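You operate a simulated robot arm through the tools that you are given. There is no shell and no other tool. Be economical: measure what you need, move in short steps, check, and stop when the job is done.

You run a simulated robot arm. Do the job below in one go: nothing can be reset, and whatever is moved stays where it is left.

TASK
Dose the washer with a scoop of powder in the cell marked WASH.
Fine: spill none; scoop back, drawer shut.

It is judged by the outcome, as a careful person would: the job done as asked, and still so three seconds after it is handed in. It fails if anything else is knocked over, pushed out of place, dropped, spilled or broken.

THE ROBOT
A 7-joint arm with a two-finger parallel gripper, fixed in place. Base frame: the origin is at the foot of the arm, x ahead of it, y to its left, z up. Units: m, degrees, N and s.
With the tool pointing down near the work surface it reaches from about 0.36 to 0.78 m from the base axis. Its first joint turns from -166.0 to 166.0 degrees. Payload 3.91 kg.
The TCP is the grasp point between the finger pads, 0.03 m short of the fingertips. In the tool frame z runs along the fingers and y along their closing line. Largest opening 0.11 m; finger width 0.02, thickness 0.01; the body of the gripper, 0.048 by 0.112 m, starts 0.055 m behind the TCP.
Orientation is that of the tool frame in the base frame, as a unit quaternion [x, y, z, w]. With the fingers straight down and closing along the base's y, the tool's x points along the base's -x, its y along +y and its z along -z.

THE INTERFACE
- The arm moves only by the tool servo_tool. Its argument "deltas" is a list of rows, each a list of 3 entries, a list of its own where there are three numbers: the turn, a rotation vector about the base's x, y, z in degrees, then the shift along the base's x, y, z in cm, then the gripper command, from -1 (fully open) to 1 (shut), values between in proportion. In form: [[[ax, ay, az], [dx, dy, dz], fingers], ...]. A call has 1 to 20 rows; each row is the pose to reach, as a shift and turn from the pose commanded when the call began. A row lasts 0.2 s, in which the tool goes at most 0.05 m and 8.6 degrees; a call with a longer step from one row to the next is refused whole, and so is a gripper value outside its range. Where a pose cannot be reached the arm comes as near as it can. A force on the tool above 40 N (or 10 N above the force at the start of the call, whichever is more), or a blocked arm, ends the call early, and 0.2 s more pass. The fingers move at their own pace (about 0.153 m/s each) and stop on an object; they squeeze with about 40 N. The grip force told is the motor's: it shows also when the fingers shut on nothing. Time passes only in rows, and 0.2 s behind the last, so rows that repeat a pose let the fingers close. It gives the time, the measured TCP pose, the force on the tool (base axes), the opening and the grip force at its end, in the units of the frame above (readings bear some noise), with the torque about the TCP (base axes, N m) and any sound that the robot's microphone picked up, and new pictures: "pictures" is both (left out), scene, wrist or none.
- Cameras (640 x 400 px; columns grow to the right, rows downward): "scene" is fixed at [0.2194, 0.5007, 1.5699]; the picture's right is [-0.86, -0.51, 0.00], its down [-0.48, 0.81, -0.33] and it looks along [0.17, -0.29, -0.94] (base axes); focal length 286 px, centre (320, 200). "wrist" rides on the gripper at [0.077, 0.007, -0.114] in the tool frame; the picture's right is [-0.09, 1.00, 0.00], its down [-0.80, -0.07, -0.59] and it looks along [-0.59, -0.05, 0.80] (tool axes); focal length 270 px, centre (320, 200). There is no depth. A picture from a camera that has moved, and an enlarged one, comes with that camera's place and axes in the base frame and with its lens.
- move_column(by): slides the trunk up (or, below 0, down) by that many m; the arm rides with it, the base frame stays. It gives what a move gives, with no picture.
- zoom(camera, box): a new picture of the part [left, top, right, bottom] of that camera's present view, enlarged. No time passes.
- sign_off(): hands the job in; it is judged then, once.

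Go step by step. Nothing tells you positions but the pictures and the camera data: compare them with the known pose of the tool, close in by small moves and look again before you grip or let go. The budget is 120 turns and 200 pictures, counting those below and the enlarged ones. Unless the task says otherwise, let go and move clear before handing in, and close with one line.

The tools are called after "Call:" as a command line: name --argument value ..., lists and objects as JSON in quotes. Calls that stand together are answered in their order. servo_tool: Moves the arm, as the interface text tells. Its arguments: {"type":"object","properties":{"deltas":{"type":"array"},"pictures":{"type":"string","enum":["both","scene","wrist","none"]}},"required":["deltas"]} The other tools are called the same way: move_column (by) slides the trunk up or down; zoom (camera, box) takes an enlarged picture of a part of a camera's view; sign_off () hands the job in.

At the start:

```text
clock: 0.0
tool_pos: [0.2584, 0.4131, 1.2402]
ee_rot: [0.001, 1.0, 0.0, 0.0]
wrist_force: [0.3, 0.1, 0.0]
moment: [0.0, -0.02, -0.03]
finger_gap: 0.1102
gripper_force: 0.2
trunk travel left (down, up): [-0.575, 0.035]
```

scene: 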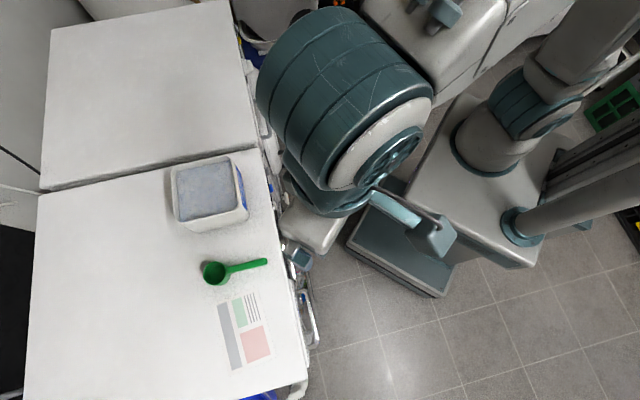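
wrist: 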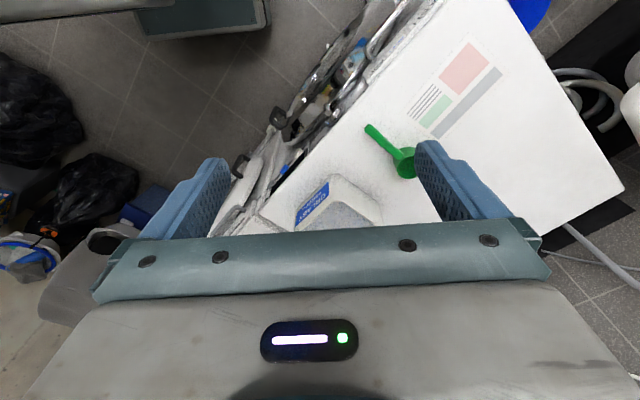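

I see a washer top with a powder box, a green scoop and a card. I'll enlarge these to find the drawer and label details.

Call:
zoom --camera "scene" --box '[150, 140, 330, 260]'

Call:
zoom --camera "scene" --box '[190, 240, 340, 400]'

Call:
zoom --camera "wrist" --box '[230, 0, 530, 230]'

```text
3.33 times, centred on (240, 200) of scene
camera zoom: at [0.2194, 0.5007, 1.5699], right [-0.86, -0.51, 0.0], down [-0.48, 0.81, -0.33], along [0.17, -0.29, -0.94], focal length 953 px, centre (587, 200)
```

zoom: 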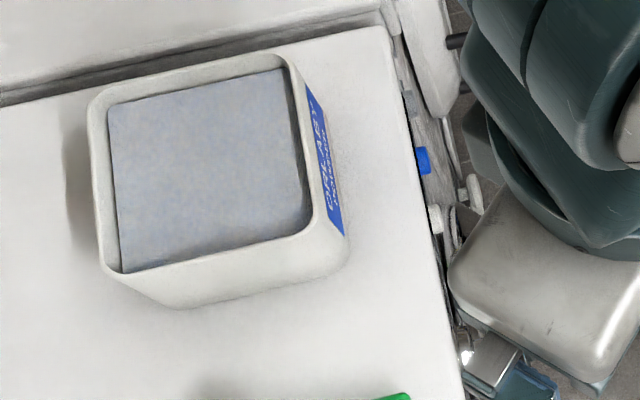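

```text
2.50 times, centred on (265, 320) of scene
camera zoom: at [0.2194, 0.5007, 1.5699], right [-0.86, -0.51, 0.0], down [-0.48, 0.81, -0.33], along [0.17, -0.29, -0.94], focal length 715 px, centre (458, -100)
```

zoom: 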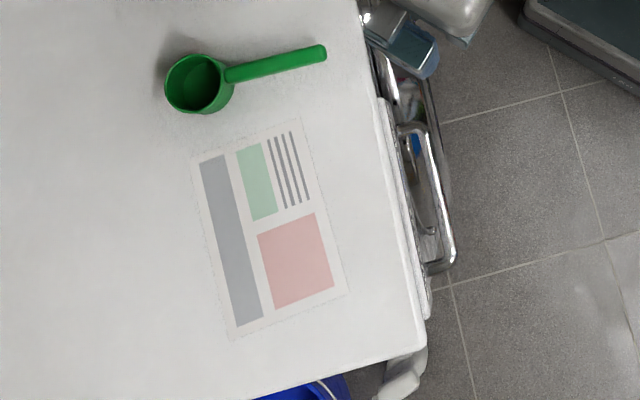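

```text
1.74 times, centred on (380, 115) of wrist
camera zoom: at [0.1814, 0.4187, 1.3546], right [0.09, 1.0, 0.0], down [0.8, -0.07, 0.59], along [0.59, -0.05, -0.8], focal length 470 px, centre (216, 348)
```

zoom: 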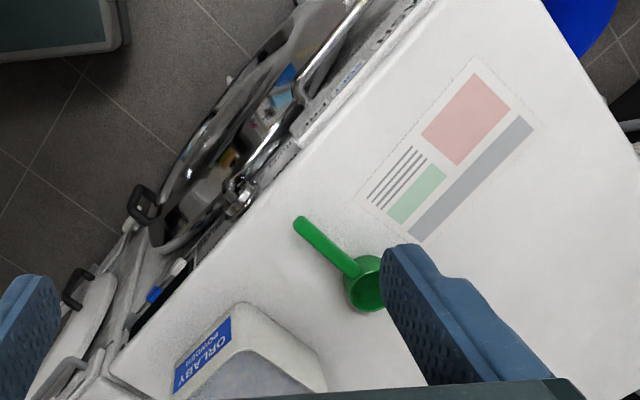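

The scoop bowl is near (0.47, 0.57) with its handle end near (0.38, 0.49), and the box is near (0.57, 0.42). The washer front faces the robot at about 45°. I need a look at the front, where the drawer is.

Call:
zoom --camera "scene" --box '[240, 220, 340, 400]'

Call:
zoom --camera "wrist" --box '[240, 0, 460, 160]'

```text
2.22 times, centred on (290, 310) of scene
camera zoom: at [0.2194, 0.5007, 1.5699], right [-0.86, -0.51, 0.0], down [-0.48, 0.81, -0.33], along [0.17, -0.29, -0.94], focal length 635 px, centre (387, -44)
```

zoom: 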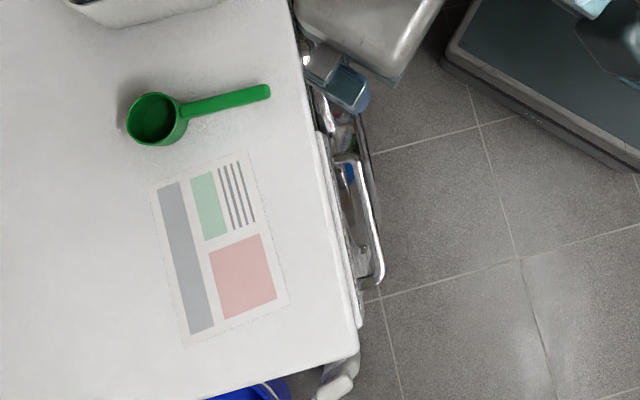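

```text
2.50 times, centred on (350, 80) of wrist
camera zoom: at [0.1814, 0.4187, 1.3546], right [0.09, 1.0, 0.0], down [0.8, -0.07, 0.59], along [0.59, -0.05, -0.8], focal length 676 px, centre (245, 500)
```

zoom: 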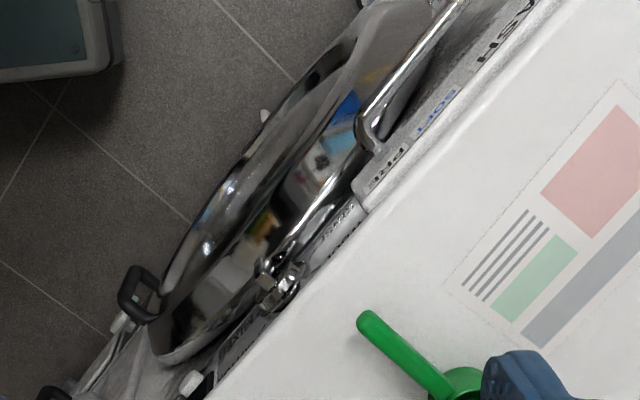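

The drawer is on the upper left of the front, with a chrome bar handle and labels PRE / SOFT / WASH. I'll turn the tool to face the front and look again.

Call:
servo_tool --deltas '[[[0, 0, 7.3], [-2, 0, -2.5], -1], [[0, 0, 14.6], [-4, 0, -5], -1], [[0, 0, 21.9], [-6, 0, -7.5], -1], [[0, 0, 29.2], [-8, 0, -10], -1], [[0, 0, 36.5], [-10, 0, -12.5], -1], [[0, 0, 43.8], [-12, 0, -15], -1], [[0, 0, 43.8], [-12, 0, -15], -1]]'

```text
clock: 1.6
tool_pos: [0.1391, 0.4131, 1.09]
ee_rot: [-0.374, 0.928, 0.0, 0.0]
wrist_force: [0.0, -1.1, 0.2]
moment: [-0.01, -0.02, -0.04]
finger_gap: 0.1101
gripper_force: 0.1
trunk travel left (down, up): [-0.575, 0.035]
camera wrist: at [0.0789, 0.3641, 1.2045], right [-0.63, 0.78, 0.0], down [0.63, 0.5, 0.59], along [0.46, 0.37, -0.8], focal length 270 px, centre (320, 200)
```

scene: 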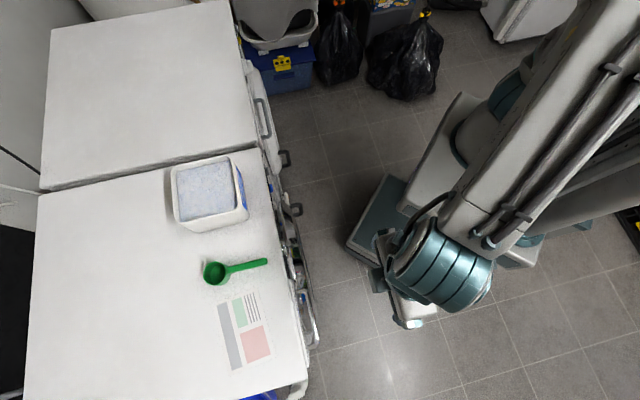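
wrist: 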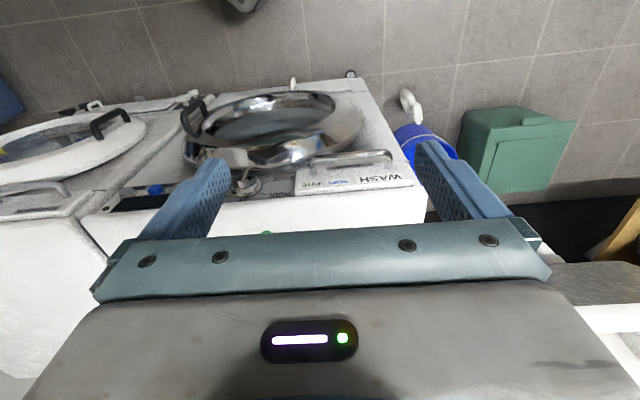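

Call:
zoom --camera "wrist" --box '[230, 80, 450, 240]'

Call:
zoom --camera "scene" --box '[240, 200, 340, 400]'

```text
2.50 times, centred on (340, 160) of wrist
camera zoom: at [0.0789, 0.3641, 1.2045], right [-0.63, 0.78, 0.0], down [0.63, 0.5, 0.59], along [0.46, 0.37, -0.8], focal length 676 px, centre (270, 300)
```

zoom: 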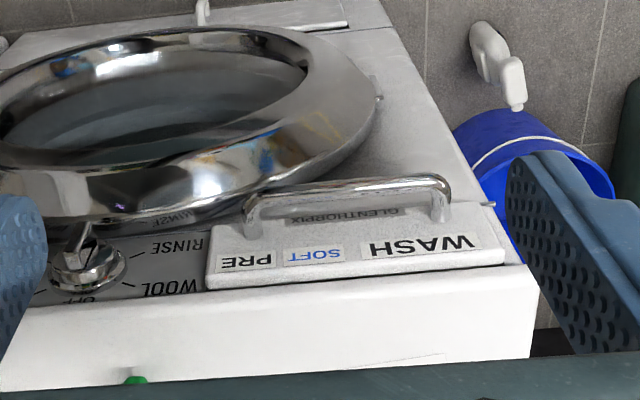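

```text
2.00 times, centred on (290, 300) of scene
camera zoom: at [0.2194, 0.5007, 1.5699], right [-0.86, -0.51, 0.0], down [-0.48, 0.81, -0.33], along [0.17, -0.29, -0.94], focal length 572 px, centre (380, 0)
```

zoom: 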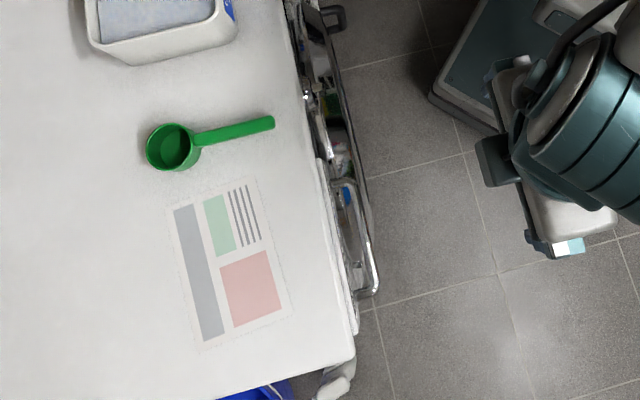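

The handle bar runs from (0.260, 0.493, 0.79) to (0.167, 0.592, 0.78), standing about 3 cm off the drawer front. I'll turn the tool so the fingers straddle the bar line and hover above it, meaning to hook the bar with the inner finger.

Call:
servo_tool --deltas '[[[0, 0, 8.1], [0.2, 1, -1.4], -1], [[0, 0, 16.2], [0.4, 2, -2.8], -1], [[0, 0, 24.4], [0.6, 3, -4.2], -1], [[0, 0, 32.5], [0.8, 4, -5.6], -1], [[0, 0, 40.6], [1, 5, -7], -1], [[0, 0, 48.7], [1.2, 6, -8.4], -1], [[0, 0, 56.8], [1.5, 7, -9.8], -1], [[0, 0, 64.9], [1.8, 8, -11.2], -1], [[0, 0, 73.1], [2.1, 9, -12.6], -1], [[0, 0, 81.2], [2.4, 10, -14], -1], [[0, 0, 89.3], [2.6, 11.2, -15], -1], [[0, 0, 89.3], [2.6, 11.2, -15], -1]]'

```text
clock: 4.2
tool_pos: [0.1633, 0.525, 0.9398]
ee_rot: [0.918, -0.397, 0.0, 0.001]
wrist_force: [0.2, 0.0, -0.5]
moment: [0.02, 0.0, 0.0]
finger_gap: 0.1099
gripper_force: 0.0
trunk travel left (down, up): [-0.575, 0.035]
camera wrist: at [0.2121, 0.4628, 1.0546], right [-0.79, -0.62, 0.0], down [-0.5, 0.63, 0.59], along [-0.37, 0.47, -0.8], focal length 270 px, centre (320, 200)
```

scene: 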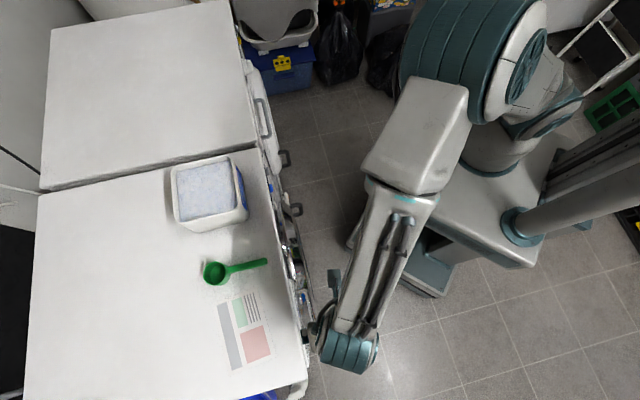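
wrist: 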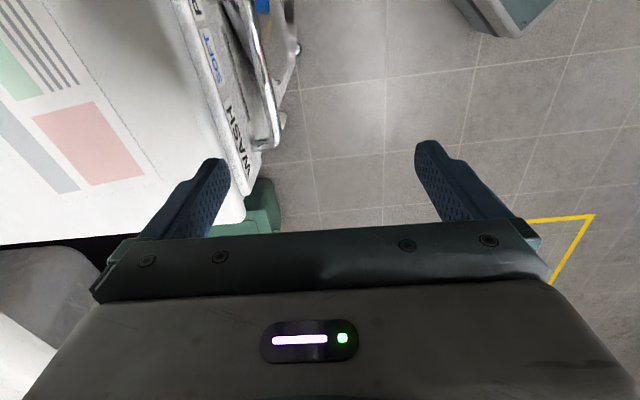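

Call:
zoom --camera "wrist" --box '[170, 0, 330, 200]'

```text
2.00 times, centred on (250, 100) of wrist
camera zoom: at [0.2121, 0.4628, 1.0546], right [-0.79, -0.62, 0.0], down [-0.5, 0.63, 0.59], along [-0.37, 0.47, -0.8], focal length 541 px, centre (460, 400)
```

zoom: 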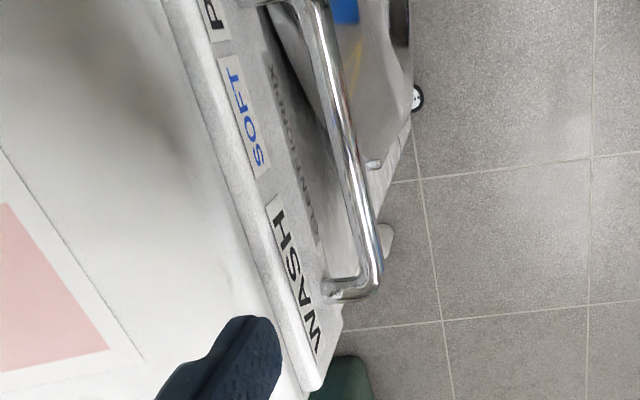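

The bar matches my estimate. I'll shift about 8 mm inward and come down to just above the bar to check the finger placement.

Call:
servo_tool --deltas '[[[0, 0, 0], [0.6, 0.5, -3], -1], [[0, 0, 0], [0.6, 0.5, -6], -1], [[0, 0, 0], [0.6, 0.5, -9.5], -1], [[0, 0, 0], [0.6, 0.5, -11.5], -1], [[0, 0, 0], [0.6, 0.5, -11.5], -1]]' --pictures "wrist"

Call:
zoom --camera "wrist" --box '[120, 0, 360, 220]'

```text
clock: 5.4
tool_pos: [0.1709, 0.5284, 0.8246]
ee_rot: [0.917, -0.398, 0.0, 0.0]
wrist_force: [-0.1, -0.5, 0.9]
moment: [0.01, 0.03, 0.02]
finger_gap: 0.1098
gripper_force: 0.0
trunk travel left (down, up): [-0.575, 0.035]
camera wrist: at [0.2185, 0.4674, 0.9401], right [-0.79, -0.62, 0.0], down [-0.5, 0.63, 0.59], along [-0.37, 0.47, -0.8], focal length 270 px, centre (320, 200)
```

wrist: 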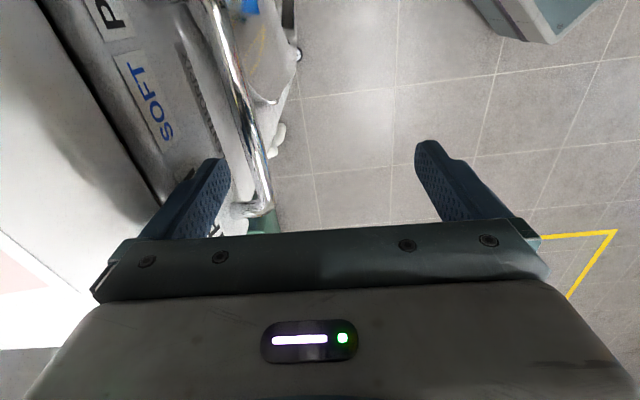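

```text
1.82 times, centred on (240, 110) of wrist
camera zoom: at [0.2185, 0.4674, 0.9401], right [-0.79, -0.62, 0.0], down [-0.5, 0.63, 0.59], along [-0.37, 0.47, -0.8], focal length 491 px, centre (466, 364)
```

zoom: 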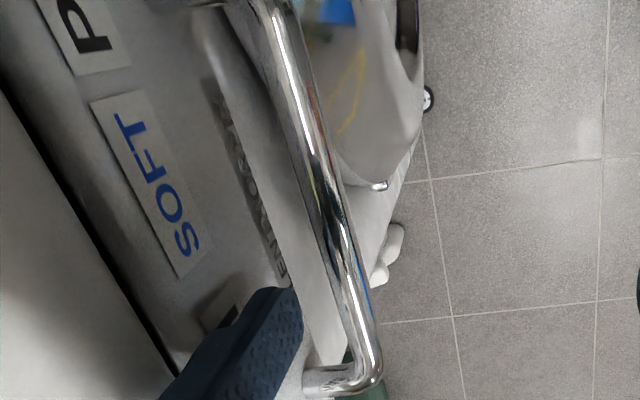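

Call:
servo_tool --deltas '[[[0, 0, 0], [-0.2, -0.1, 0], -1], [[0, 0, 0], [-0.2, -0.1, -0.8], -1], [[0, 0, 0], [-0.2, -0.1, -1.6], -1], [[0, 0, 0], [-0.2, -0.1, -2.4], -1], [[0, 0, 0], [-0.2, -0.1, -3.2], -1], [[0, 0, 0], [-0.2, -0.1, -3.2], -1]]'

Call:
zoom --camera "wrist" --box '[120, 0, 360, 220]'

```text
clock: 6.8
tool_pos: [0.1699, 0.5292, 0.7923]
ee_rot: [0.917, -0.398, 0.0, 0.0]
wrist_force: [-0.1, -0.8, -0.1]
moment: [0.0, 0.0, -0.02]
finger_gap: 0.1098
gripper_force: 0.0
trunk travel left (down, up): [-0.575, 0.035]
camera wrist: at [0.2168, 0.4674, 0.9077], right [-0.79, -0.62, 0.0], down [-0.5, 0.63, 0.59], along [-0.37, 0.47, -0.8], focal length 270 px, centre (320, 200)
```

scene: 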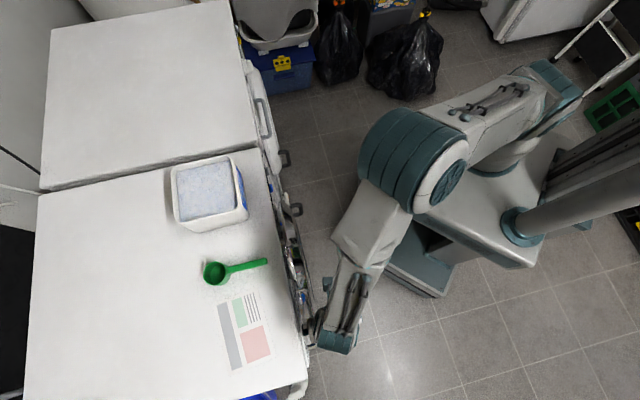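
wrist: 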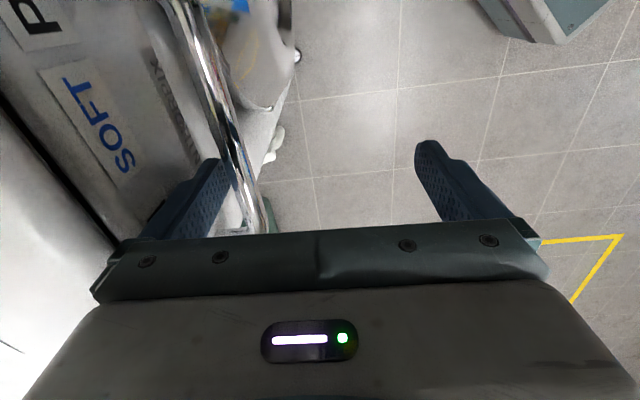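

```text
1.82 times, centred on (240, 110) of wrist
camera zoom: at [0.2168, 0.4674, 0.9077], right [-0.79, -0.62, 0.0], down [-0.5, 0.63, 0.59], along [-0.37, 0.47, -0.8], focal length 491 px, centre (466, 364)
```

zoom: 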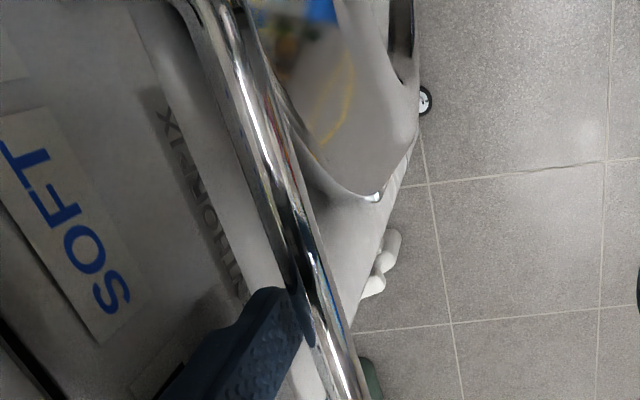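

The finger is behind the bar with no contact force. I'll go 6 mm deeper and then pull outward a few centimetres as a test.

Call:
servo_tool --deltas '[[[0, 0, 0], [0, 0, -0.6], -1], [[0, 0, 0], [-0.73, -0.69, -0.6], -1], [[0, 0, 0], [-1.46, -1.37, -0.6], -1], [[0, 0, 0], [-2.2, -2.06, -0.6], -1], [[0, 0, 0], [-2.92, -2.74, -0.6], -1], [[0, 0, 0], [-3.65, -3.42, -0.6], -1]]'

```text
clock: 8.2
tool_pos: [0.1311, 0.4938, 0.7868]
ee_rot: [0.917, -0.398, 0.0, 0.0]
wrist_force: [-0.7, -0.5, 0.8]
moment: [-0.02, 0.01, 0.04]
finger_gap: 0.1102
gripper_force: 0.2
trunk travel left (down, up): [-0.575, 0.035]
camera wrist: at [0.1785, 0.433, 0.9021], right [-0.79, -0.62, 0.0], down [-0.5, 0.63, 0.59], along [-0.37, 0.47, -0.8], focal length 270 px, centre (320, 200)
```

scene: 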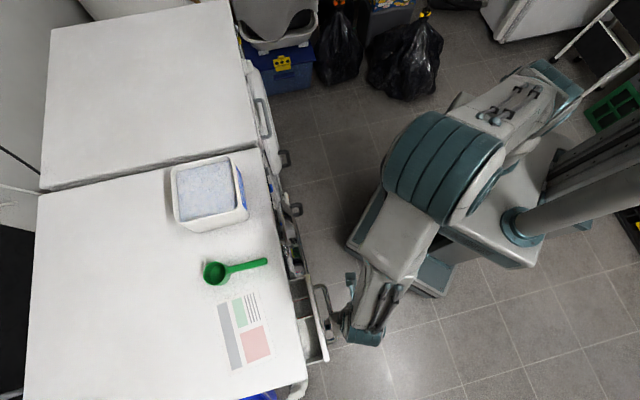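
wrist: 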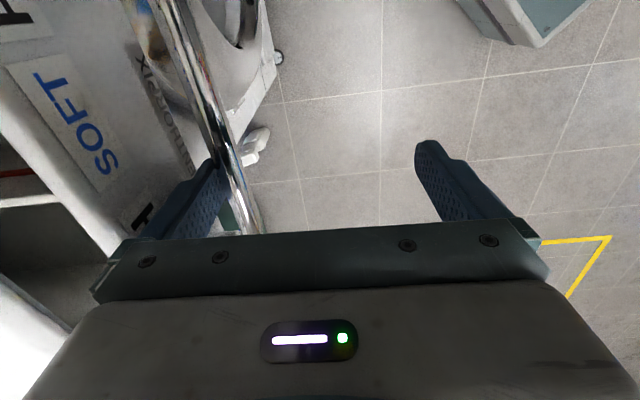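

The drawer opens smoothly. I'll pull further.

Call:
servo_tool --deltas '[[[0, 0, 0], [-0.73, -0.69, 0], -1], [[0, 0, 0], [-1.46, -1.37, 0], -1], [[0, 0, 0], [-2.2, -2.06, 0], -1], [[0, 0, 0], [-2.92, -2.74, 0], -1], [[0, 0, 0], [-3.65, -3.42, 0], -1], [[0, 0, 0], [-4.4, -4.1, 0], -1], [[0, 0, 0], [-5.1, -4.8, 0], -1], [[0, 0, 0], [-5.8, -5.5, 0], -1]]'

Call:
zoom --camera "scene" --box '[240, 220, 400, 400]'

```text
clock: 10.0
tool_pos: [0.0727, 0.4393, 0.7865]
ee_rot: [0.918, -0.398, 0.001, 0.0]
wrist_force: [-0.1, -1.1, -0.1]
moment: [0.0, 0.02, 0.02]
finger_gap: 0.1101
gripper_force: 0.0
trunk travel left (down, up): [-0.575, 0.035]
camera wrist: at [0.121, 0.3774, 0.9019], right [-0.79, -0.62, 0.0], down [-0.5, 0.63, 0.59], along [-0.37, 0.47, -0.8], focal length 270 px, centre (320, 200)
```

scene: 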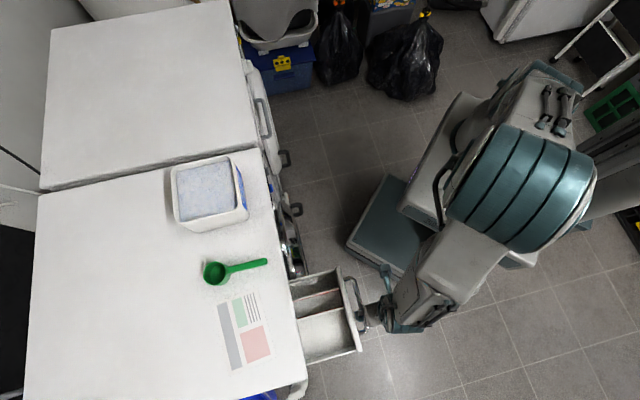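
wrist: 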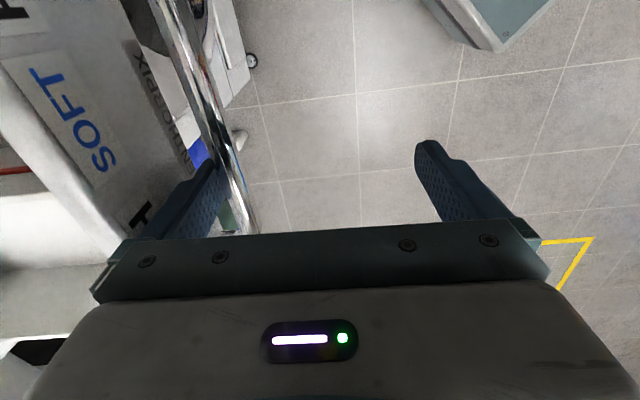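

```text
2.22 times, centred on (320, 310) of scene
camera zoom: at [0.2194, 0.5007, 1.5699], right [-0.86, -0.51, 0.0], down [-0.48, 0.81, -0.33], along [0.17, -0.29, -0.94], focal length 635 px, centre (320, -44)
```

zoom: 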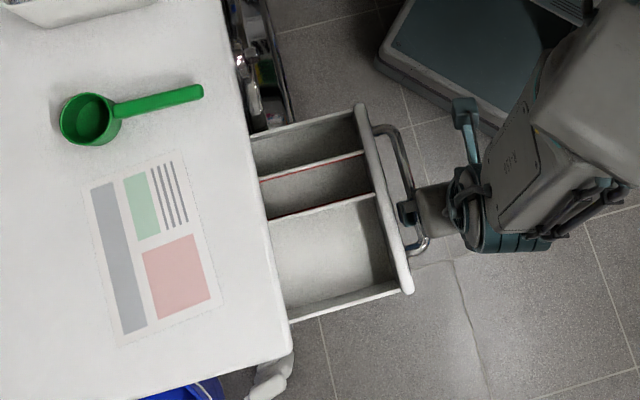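

The WASH cell (the large one) is well exposed, with its centre near (0.165, 0.556). I'll ease the finger off the bar, lift straight up, and turn the tool so the camera ends up on top when I approach the scoop horizontally.

Call:
servo_tool --deltas '[[[0, 0, 0], [0.3, 0.28, 0], -1], [[0, 0, 0], [0.3, 0.28, 2], -1], [[0, 0, 0], [0.3, 0.28, 5], -1], [[0, 0, 0], [0.3, 0.28, 10], -1], [[0, 0, 0], [0.3, 0.28, 15], -1], [[0, 0, 0], [2, 0.28, 20], -1], [[0, 0, 0], [5, 0.28, 24], -1], [[0, 0, 0], [8, 0.28, 28], -1], [[0, 0, 0], [8, 0.28, 28], -1]]'

Call:
zoom --camera "scene" --box '[240, 220, 400, 400]'

Call:
servo_tool --deltas '[[[0, 0, 8], [0, 0, 0], -1], [[0, 0, 16], [0, 0, 0], -1], [[0, 0, 24], [0, 0, 0], -1], [[0, 0, 32], [0, 0, 0], -1], [[0, 0, 40], [0, 0, 0], -1], [[0, 0, 48], [0, 0, 0], -1], [[0, 0, 56], [0, 0, 0], -1], [[0, 0, 64], [0, 0, 0], -1], [[0, 0, 72], [0, 0, 0], -1], [[0, 0, 80], [0, 0, 0], -1], [[0, 0, 88], [0, 0, 0], -1], [[0, 0, 88], [0, 0, 0], -1]]'

```text
refused: row 6 steps farther than a row can; nothing moved
```

```text
2.22 times, centred on (320, 310) of scene
camera zoom: at [0.2194, 0.5007, 1.5699], right [-0.86, -0.51, 0.0], down [-0.48, 0.81, -0.33], along [0.17, -0.29, -0.94], focal length 635 px, centre (320, -44)
```

zoom: 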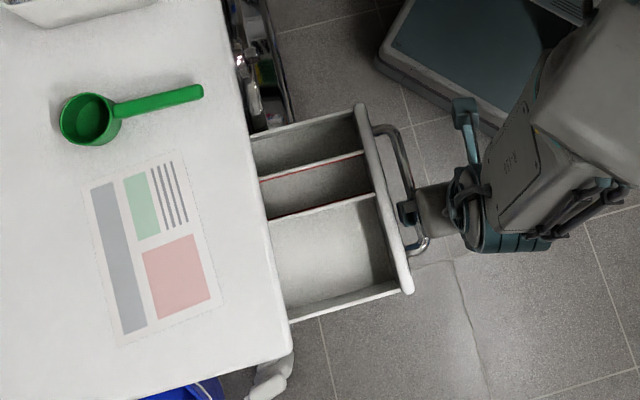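

```text
clock: 11.3
tool_pos: [0.0858, 0.4342, 0.7854]
ee_rot: [0.997, -0.075, 0.007, 0.002]
wrist_force: [26.7, -25.1, 2.8]
moment: [8.67, -1.62, -4.8]
finger_gap: 0.0995
gripper_force: 0.1
trunk travel left (down, up): [-0.575, 0.035]
stopped in row 6: the force on the tool passed its limit (the readings are from after the stop); the commanded pose is now the measured one
camera wrist: at [0.1592, 0.4165, 0.9032], right [-0.24, -0.97, 0.0], down [-0.79, 0.19, 0.58], along [-0.57, 0.14, -0.81], focal length 270 px, centre (320, 200)
```

scene: 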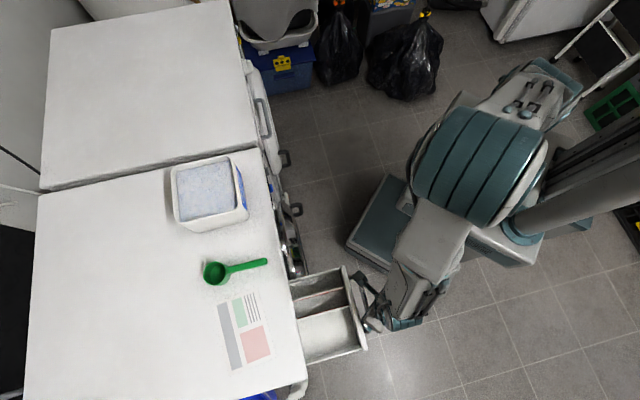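
wrist: 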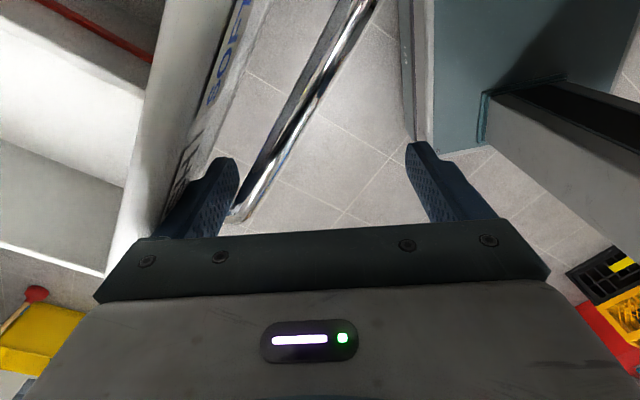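

That was my error: the lift call was refused for too long a step, but the queued turn ran, so the finger is wedged against the bar. I'll undo the turn exactly, and from now on send dependent moves one at a time.

Call:
servo_tool --deltas '[[[0, 0, -7.6], [-0.26, 0.1, 0], -1], [[0, 0, -15.2], [-0.5, 0.2, 0], -1], [[0, 0, -22.8], [-0.8, 0.3, 0], -1], [[0, 0, -30.4], [-1.0, 0.5, 0], -1], [[0, 0, -38.2], [-1.0, 0.75, 0], -1], [[0, 0, -38.2], [-1.0, 0.75, 0], -1]]'

```text
clock: 12.7
tool_pos: [0.0704, 0.445, 0.7858]
ee_rot: [0.921, -0.39, 0.003, 0.004]
wrist_force: [0.4, -0.5, 0.0]
moment: [0.02, -0.09, 0.01]
finger_gap: 0.1094
gripper_force: 0.0
trunk travel left (down, up): [-0.575, 0.035]
camera wrist: at [0.1176, 0.3859, 0.9013], right [-0.78, -0.63, 0.0], down [-0.51, 0.63, 0.59], along [-0.37, 0.45, -0.81], focal length 270 px, centre (320, 200)
```

scene: 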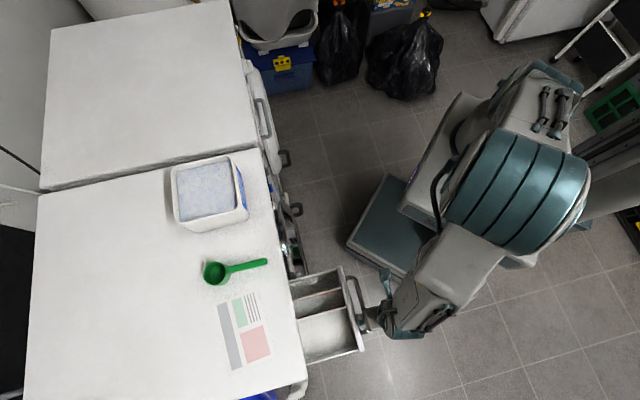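
wrist: 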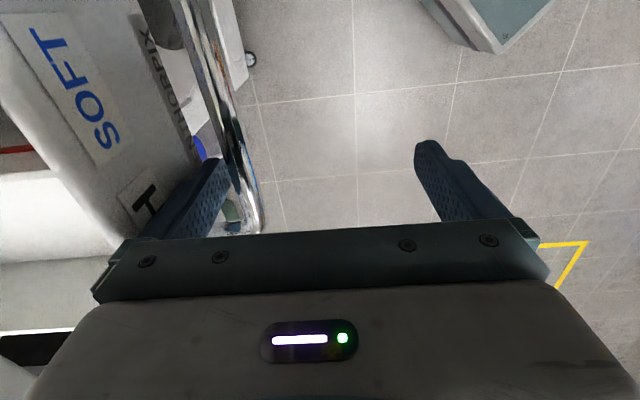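

No harm done: forces are back to zero and the drawer is as it was. Now I'll lift straight up.

Call:
servo_tool --deltas '[[[0, 0, 0], [0, 0, 1], -1], [[0, 0, 0], [0, 0, 3], -1], [[0, 0, 0], [0, 0, 6], -1], [[0, 0, 0], [0, 0, 10], -1], [[0, 0, 0], [0, 0, 14], -1], [[0, 0, 0], [0, 0, 18], -1], [[0, 0, 0], [2, 0, 22], -1], [[0, 0, 0], [4.5, 0, 26], -1], [[0, 0, 0], [8, 0, 28], -1], [[0, 0, 0], [8, 0, 28], -1]]' --pictures "scene"

```text
clock: 14.9
tool_pos: [0.1504, 0.444, 1.0665]
ee_rot: [0.921, -0.389, 0.005, 0.004]
wrist_force: [0.4, 0.1, 0.0]
moment: [-0.01, 0.03, 0.02]
finger_gap: 0.1101
gripper_force: 0.1
trunk travel left (down, up): [-0.575, 0.035]
```

scene: 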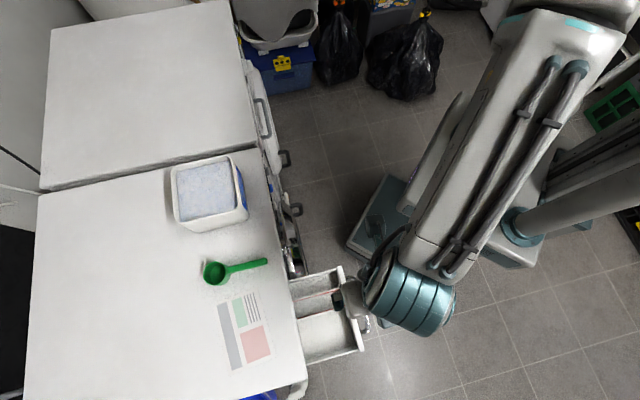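

The arm is clear. I'll turn +87° so the tool x axis points inward, and check that it is reachable.

Call:
servo_tool --deltas '[[[0, 0, 8], [0, 0, 0], -1], [[0, 0, 16], [0, 0, 0], -1], [[0, 0, 24], [0, 0, 0], -1], [[0, 0, 32], [0, 0, 0], -1], [[0, 0, 40], [0, 0, 0], -1], [[0, 0, 48], [0, 0, 0], -1], [[0, 0, 56], [0, 0, 0], -1], [[0, 0, 64], [0, 0, 0], -1], [[0, 0, 72], [0, 0, 0], -1], [[0, 0, 80], [0, 0, 0], -1], [[0, 0, 87], [0, 0, 0], -1], [[0, 0, 87], [0, 0, 0], -1]]' --pictures "none"

```text
clock: 17.5
tool_pos: [0.15, 0.4447, 1.0647]
ee_rot: [0.936, 0.353, 0.004, 0.001]
wrist_force: [-0.2, 0.2, 0.0]
moment: [0.03, 0.04, -0.02]
finger_gap: 0.1099
gripper_force: 0.0
trunk travel left (down, up): [-0.575, 0.035]
```

Reached. Now I'll pitch the tool toward horizontal while moving near the scoop, staying well above and outside the surface.

Call:
servo_tool --deltas '[[[5.1, -5.85, 0], [1.5, -0.3, 0], -1], [[10.2, -11.7, 0], [3, -0.6, -1], -1], [[15.4, -17.5, 0], [4.5, -0.8, -2], -1], [[20.5, -23.4, 0], [6, -1, -3], -1], [[25.6, -29.2, 0], [7.5, -1.3, -4], -1], [[30.7, -35.1, 0], [9, -1.6, -5], -1], [[35.9, -40.9, 0], [11, -1.9, -6], -1], [[41, -46.8, 0], [13, -2.2, -7], -1], [[46.1, -52.6, 0], [15, -2.5, -8], -1], [[46.1, -52.6, 0], [15, -2.5, -8], -1]]'

```text
clock: 19.7
tool_pos: [0.3004, 0.4215, 0.9866]
ee_rot: [0.765, 0.286, 0.541, -0.202]
wrist_force: [0.7, 0.5, 0.2]
moment: [0.03, 0.02, 0.01]
finger_gap: 0.1101
gripper_force: 0.0
trunk travel left (down, up): [-0.575, 0.035]
camera wrist: at [0.2419, 0.3613, 1.0974], right [0.63, -0.77, -0.08], down [-0.67, -0.49, -0.56], along [0.39, 0.41, -0.83], focal length 270 px, centre (320, 200)
```

scene: 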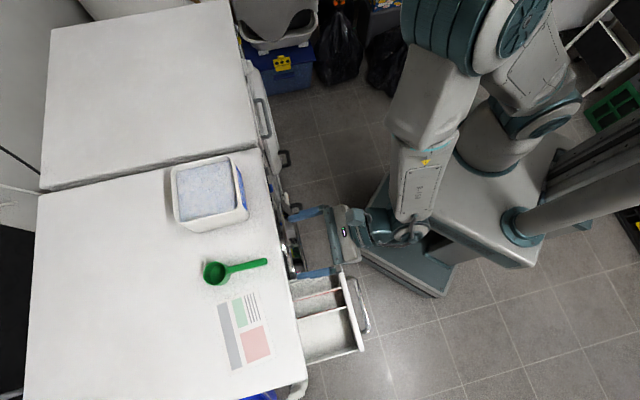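
wrist: 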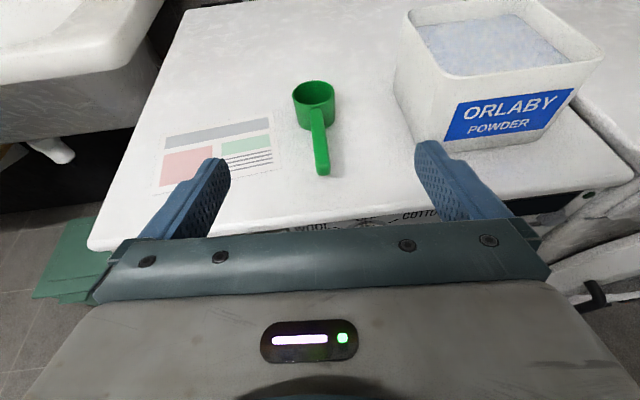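

Call:
zoom --camera "wrist" --box '[260, 50, 400, 200]'

Call:
zoom --camera "scene" --box '[190, 240, 280, 300]'

Call:
zoom --camera "wrist" --box '[380, 0, 620, 160]'

```text
2.67 times, centred on (330, 125) of wrist
camera zoom: at [0.2419, 0.3613, 1.0974], right [0.63, -0.77, -0.08], down [-0.67, -0.49, -0.56], along [0.39, 0.41, -0.83], focal length 721 px, centre (293, 400)
```

zoom: 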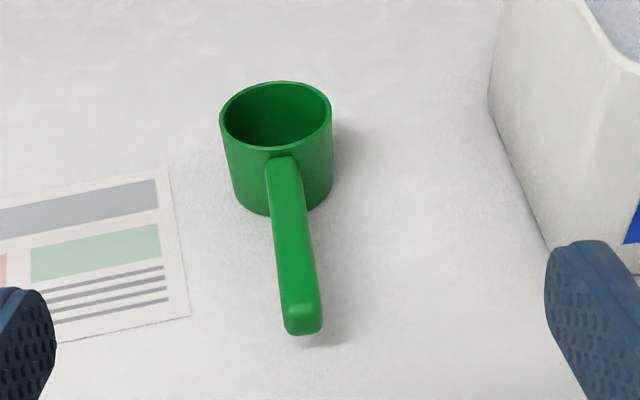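

```text
6.67 times, centred on (235, 270) of scene
camera zoom: at [0.2194, 0.5007, 1.5699], right [-0.86, -0.51, 0.0], down [-0.48, 0.81, -0.33], along [0.17, -0.29, -0.94], focal length 1906 px, centre (887, -267)
```

zoom: 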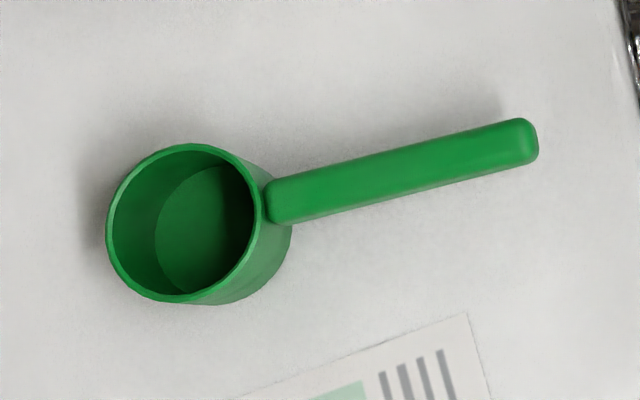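

```text
2.50 times, centred on (500, 80) of wrist
camera zoom: at [0.2419, 0.3613, 1.0974], right [0.63, -0.77, -0.08], down [-0.67, -0.49, -0.56], along [0.39, 0.41, -0.83], focal length 676 px, centre (-130, 500)
```

zoom: 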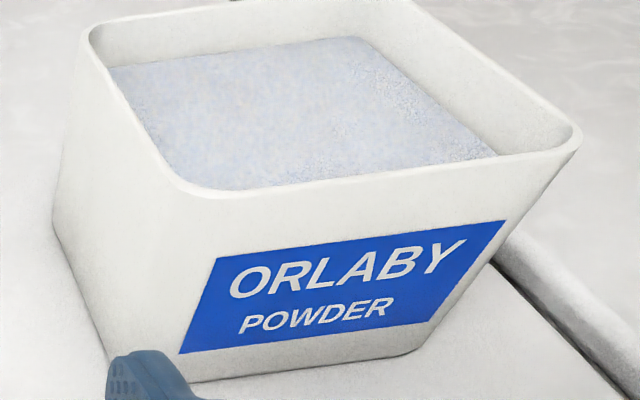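

The scoop's rim is at z≈0.893 with its centre at (0.459, 0.570). The handle is horizontal at z≈0.884, pointing along azimuth about 45° and ending at (0.375, 0.487). I'll move to a pre-grasp behind the handle.

Call:
servo_tool --deltas '[[[0, 0, 1.2], [1.3, 1, -2.8], -1], [[0, 0, 2.4], [2.6, 2, -5.6], -1], [[0, 0, 3.7], [4, 3, -8.5], -1], [[0, 0, 3.7], [4, 3, -8.5], -1], [[0, 0, 3.7], [4, 3, -8.5], -1]]'

```text
clock: 20.9
tool_pos: [0.3397, 0.45, 0.9021]
ee_rot: [0.756, 0.31, 0.534, -0.218]
wrist_force: [-0.6, -0.2, -0.1]
moment: [-0.01, 0.02, -0.02]
finger_gap: 0.1097
gripper_force: 0.0
trunk travel left (down, up): [-0.575, 0.035]
camera wrist: at [0.2862, 0.3872, 1.0135], right [0.68, -0.73, -0.08], down [-0.64, -0.53, -0.56], along [0.36, 0.43, -0.83], focal length 270 px, centre (320, 200)
```

scene: 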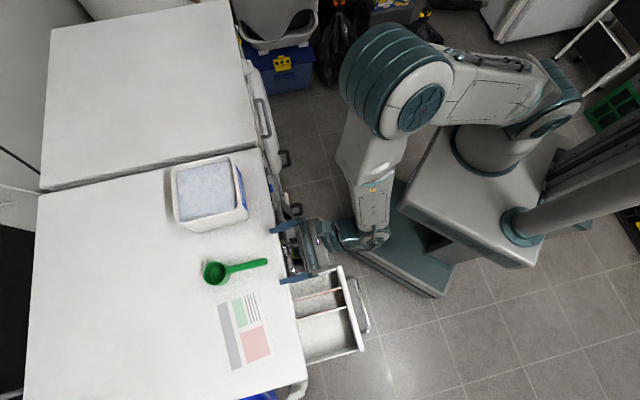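
wrist: 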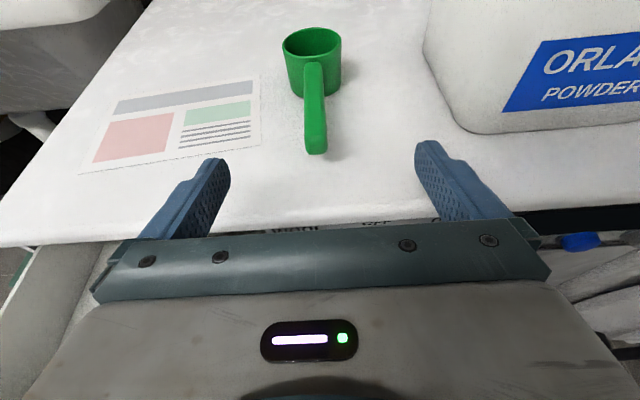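

The fingers are centred on the handle. I'll advance to straddle it.

Call:
servo_tool --deltas '[[[0, 0, 0], [0, 0, -0.9], -1], [[0, 0, 0], [1.7, 1.8, -1.8], -1], [[0, 0, 0], [3.5, 3.6, -1.8], -1], [[0, 0, 0], [5.3, 5.4, -1.8], -1], [[0, 0, 0], [5.3, 5.4, -1.8], -1]]'

Call:
zoom --camera "wrist" --box '[180, 40, 480, 240]'

```text
clock: 22.1
tool_pos: [0.3929, 0.5039, 0.8827]
ee_rot: [0.756, 0.311, 0.534, -0.219]
wrist_force: [-0.5, 0.0, 0.2]
moment: [0.0, 0.0, 0.02]
finger_gap: 0.1098
gripper_force: 0.1
trunk travel left (down, up): [-0.575, 0.035]
camera wrist: at [0.339, 0.4407, 0.9947], right [0.68, -0.73, -0.08], down [-0.64, -0.53, -0.56], along [0.36, 0.43, -0.83], focal length 270 px, centre (320, 200)
```

scene: 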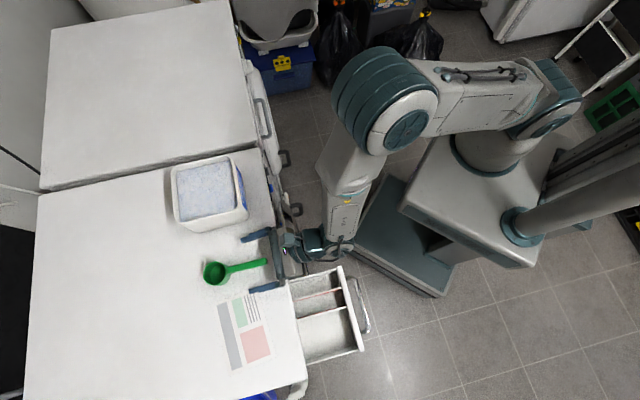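
wrist: 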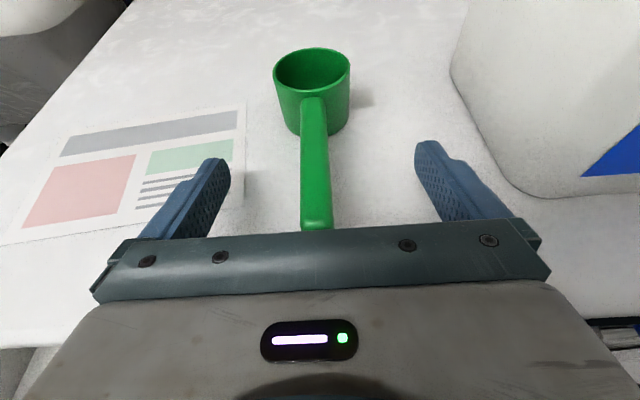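

```text
2.00 times, centred on (330, 140) of wrist
camera zoom: at [0.339, 0.4407, 0.9947], right [0.68, -0.73, -0.08], down [-0.64, -0.53, -0.56], along [0.36, 0.43, -0.83], focal length 541 px, centre (300, 320)
```

zoom: 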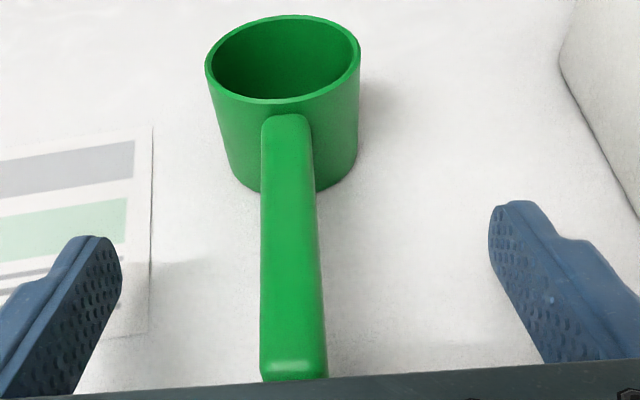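

The handle is about 3 mm left of centre and yawed 2°. I'll correct that and close.

Call:
servo_tool --deltas '[[[0, 0, 2], [-0.2, 0.2, 0], -1], [[0, 0, 2], [-0.2, 0.2, 0], -0.3], [[0, 0, 2], [-0.2, 0.2, 0], 0.4], [[0, 0, 2], [-0.2, 0.2, 0], 1], [[0, 0, 2], [-0.2, 0.2, 0], 1], [[0, 0, 2], [-0.2, 0.2, 0], 1]]'

```text
clock: 23.5
tool_pos: [0.3904, 0.5059, 0.8826]
ee_rot: [0.75, 0.324, 0.53, -0.228]
wrist_force: [-0.3, -0.2, 0.4]
moment: [-0.02, -0.01, 0.01]
finger_gap: 0.0152
gripper_force: 40.1
trunk travel left (down, up): [-0.575, 0.035]
camera wrist: at [0.3386, 0.4409, 0.9948], right [0.7, -0.7, -0.08], down [-0.62, -0.55, -0.56], along [0.35, 0.44, -0.83], focal length 270 px, centre (320, 200)
```

scene: 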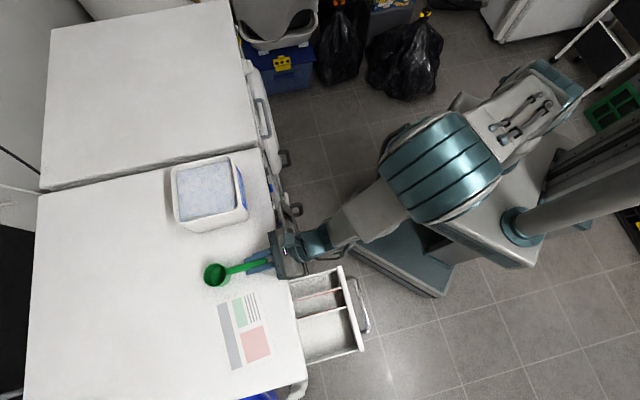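
wrist: 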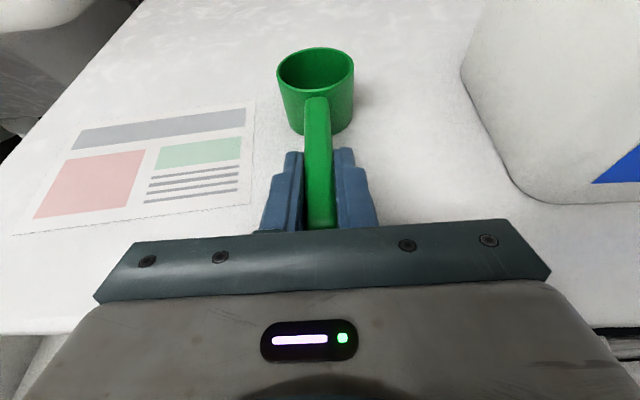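

The scoop is gripped (gap 15 mm, 40 N). I'm noting this pose for putting it back later, then lifting and carrying it over the box.

Call:
servo_tool --deltas '[[[0, 0, 0], [0, 0, 2], 1], [[0, 0, 0], [0, 0, 5], 1], [[0, 0, 0], [0, 0, 9], 1], [[0, 0, 0], [0, 0, 13], 1], [[0, 0, 0], [1, -1.5, 16], 1], [[0, 0, 0], [3, -4, 18], 1], [[0, 0, 0], [5, -6.5, 20], 1], [[0, 0, 0], [7, -9, 20], 1], [[0, 0, 0], [9, -12, 20], 1], [[0, 0, 0], [10, -13.5, 20], 1], [[0, 0, 0], [10, -13.5, 20], 1]]'

Call:
zoom --camera "wrist" --box '[160, 0, 480, 200]'

```text
clock: 25.9
tool_pos: [0.4882, 0.3689, 1.0834]
ee_rot: [0.75, 0.324, 0.53, -0.228]
wrist_force: [0.0, 1.0, -0.5]
moment: [-0.01, 0.07, 0.02]
finger_gap: 0.0151
gripper_force: 39.9
trunk travel left (down, up): [-0.575, 0.035]
camera wrist: at [0.4365, 0.3049, 1.1942], right [0.71, -0.7, -0.08], down [-0.62, -0.55, -0.56], along [0.35, 0.44, -0.83], focal length 270 px, centre (320, 200)
```

scene: 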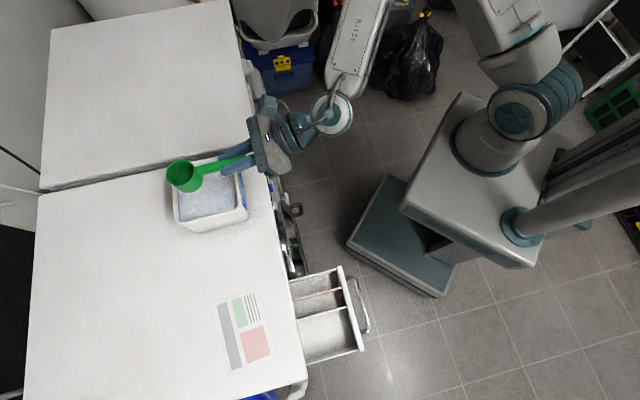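
wrist: 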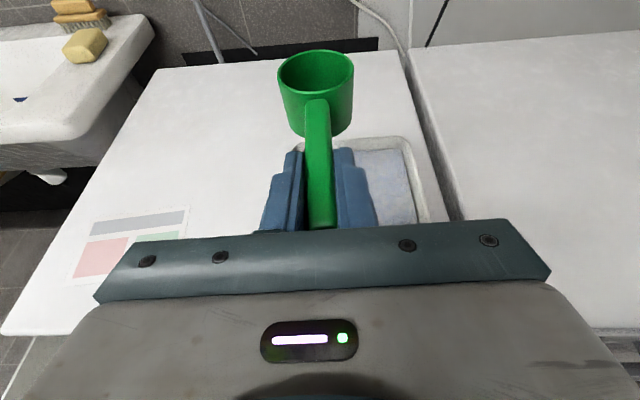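

```text
2.00 times, centred on (320, 100) of wrist
camera zoom: at [0.4365, 0.3049, 1.1942], right [0.71, -0.7, -0.08], down [-0.62, -0.55, -0.56], along [0.35, 0.44, -0.83], focal length 541 px, centre (320, 400)
```

zoom: 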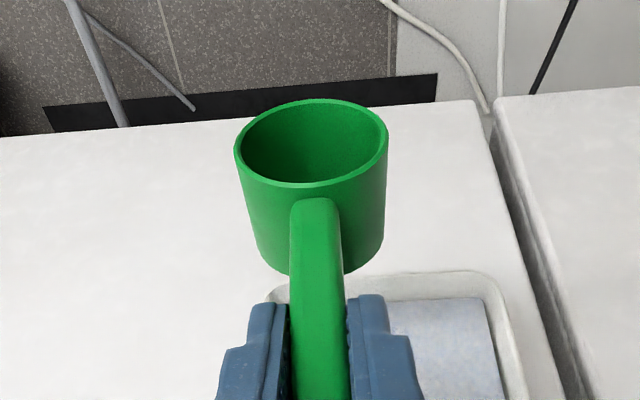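

The box centre is near (0.57, 0.418), the rim at z≈0.955 and the powder at z≈0.93. I'll align yaw with the box first and then pitch the scoop, mouth facing into the box, above the powder.

Call:
servo_tool --deltas '[[[0, 0, -1.5], [1.8, 0.5, 1], 1], [[0, 0, -3], [3.6, 1.0, 1.8], 1], [[0, 0, -3], [3.6, 1.0, 1.8], 1]]' --pictures "none"

Call:
servo_tool --deltas '[[[-5.4, 6, 0], [0, 0, 0], 1], [[-10.8, 12, 0], [0, 0, 0], 1], [[-16.1, 17.9, 0], [0, 0, 0], 1], [[-21.4, 23.8, 0], [0, 0, 0], 1], [[-26.6, 29.6, 0], [0, 0, 0], 1], [[-31.8, 35.4, 0], [0, 0, 0], 1], [[-36.8, 40.9, 0], [0, 0, 0], 1], [[-36.8, 40.9, 0], [0, 0, 0], 1]]'

```text
clock: 26.7
tool_pos: [0.5248, 0.3796, 1.0997]
ee_rot: [0.759, 0.304, 0.535, -0.214]
wrist_force: [-0.2, 0.0, -1.1]
moment: [-0.02, 0.03, 0.0]
finger_gap: 0.0153
gripper_force: 40.0
trunk travel left (down, up): [-0.575, 0.035]
```

```text
clock: 28.5
tool_pos: [0.5271, 0.3799, 1.1003]
ee_rot: [0.923, 0.361, 0.12, -0.06]
wrist_force: [0.5, 0.8, -0.3]
moment: [-0.01, 0.03, 0.0]
finger_gap: 0.0155
gripper_force: 39.7
out of reach, approached as far as the arm can: row 4
trunk travel left (down, up): [-0.575, 0.035]
camera wrist: at [0.5656, 0.4024, 1.2321], right [0.62, -0.79, -0.05], down [-0.72, -0.59, 0.36], along [-0.31, -0.19, -0.93], focal length 270 px, centre (320, 200)
```

scene: 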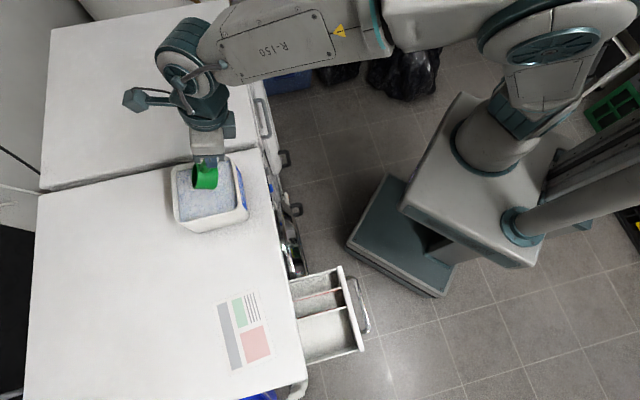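
wrist: 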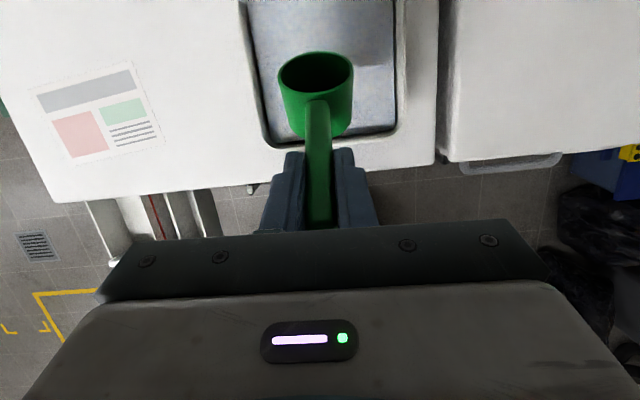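

Call:
zoom --camera "wrist" --box '[220, 0, 460, 180]'

Call:
zoom --camera "scene" --box '[150, 120, 270, 240]'

```text
2.22 times, centred on (340, 90) of wrist
camera zoom: at [0.5656, 0.4024, 1.2321], right [0.62, -0.79, -0.05], down [-0.72, -0.59, 0.36], along [-0.31, -0.19, -0.93], focal length 601 px, centre (276, 444)
```

zoom: 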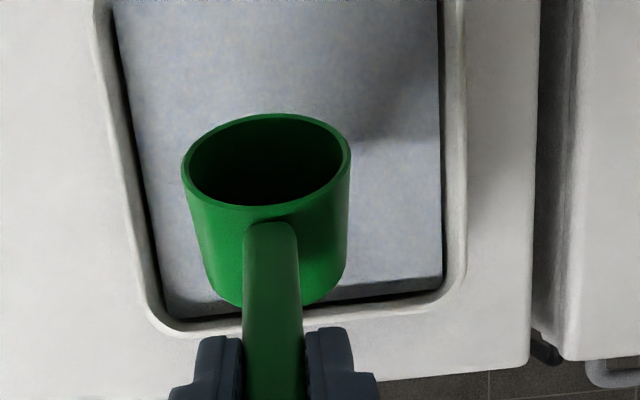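

```text
3.33 times, centred on (210, 180) of scene
camera zoom: at [0.2194, 0.5007, 1.5699], right [-0.86, -0.51, 0.0], down [-0.48, 0.81, -0.33], along [0.17, -0.29, -0.94], focal length 953 px, centre (687, 267)
```

zoom: 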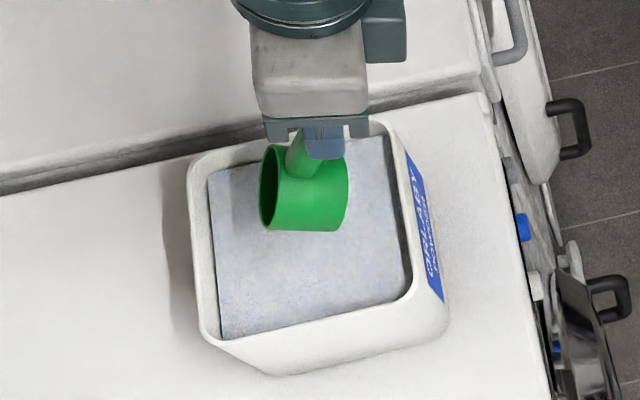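

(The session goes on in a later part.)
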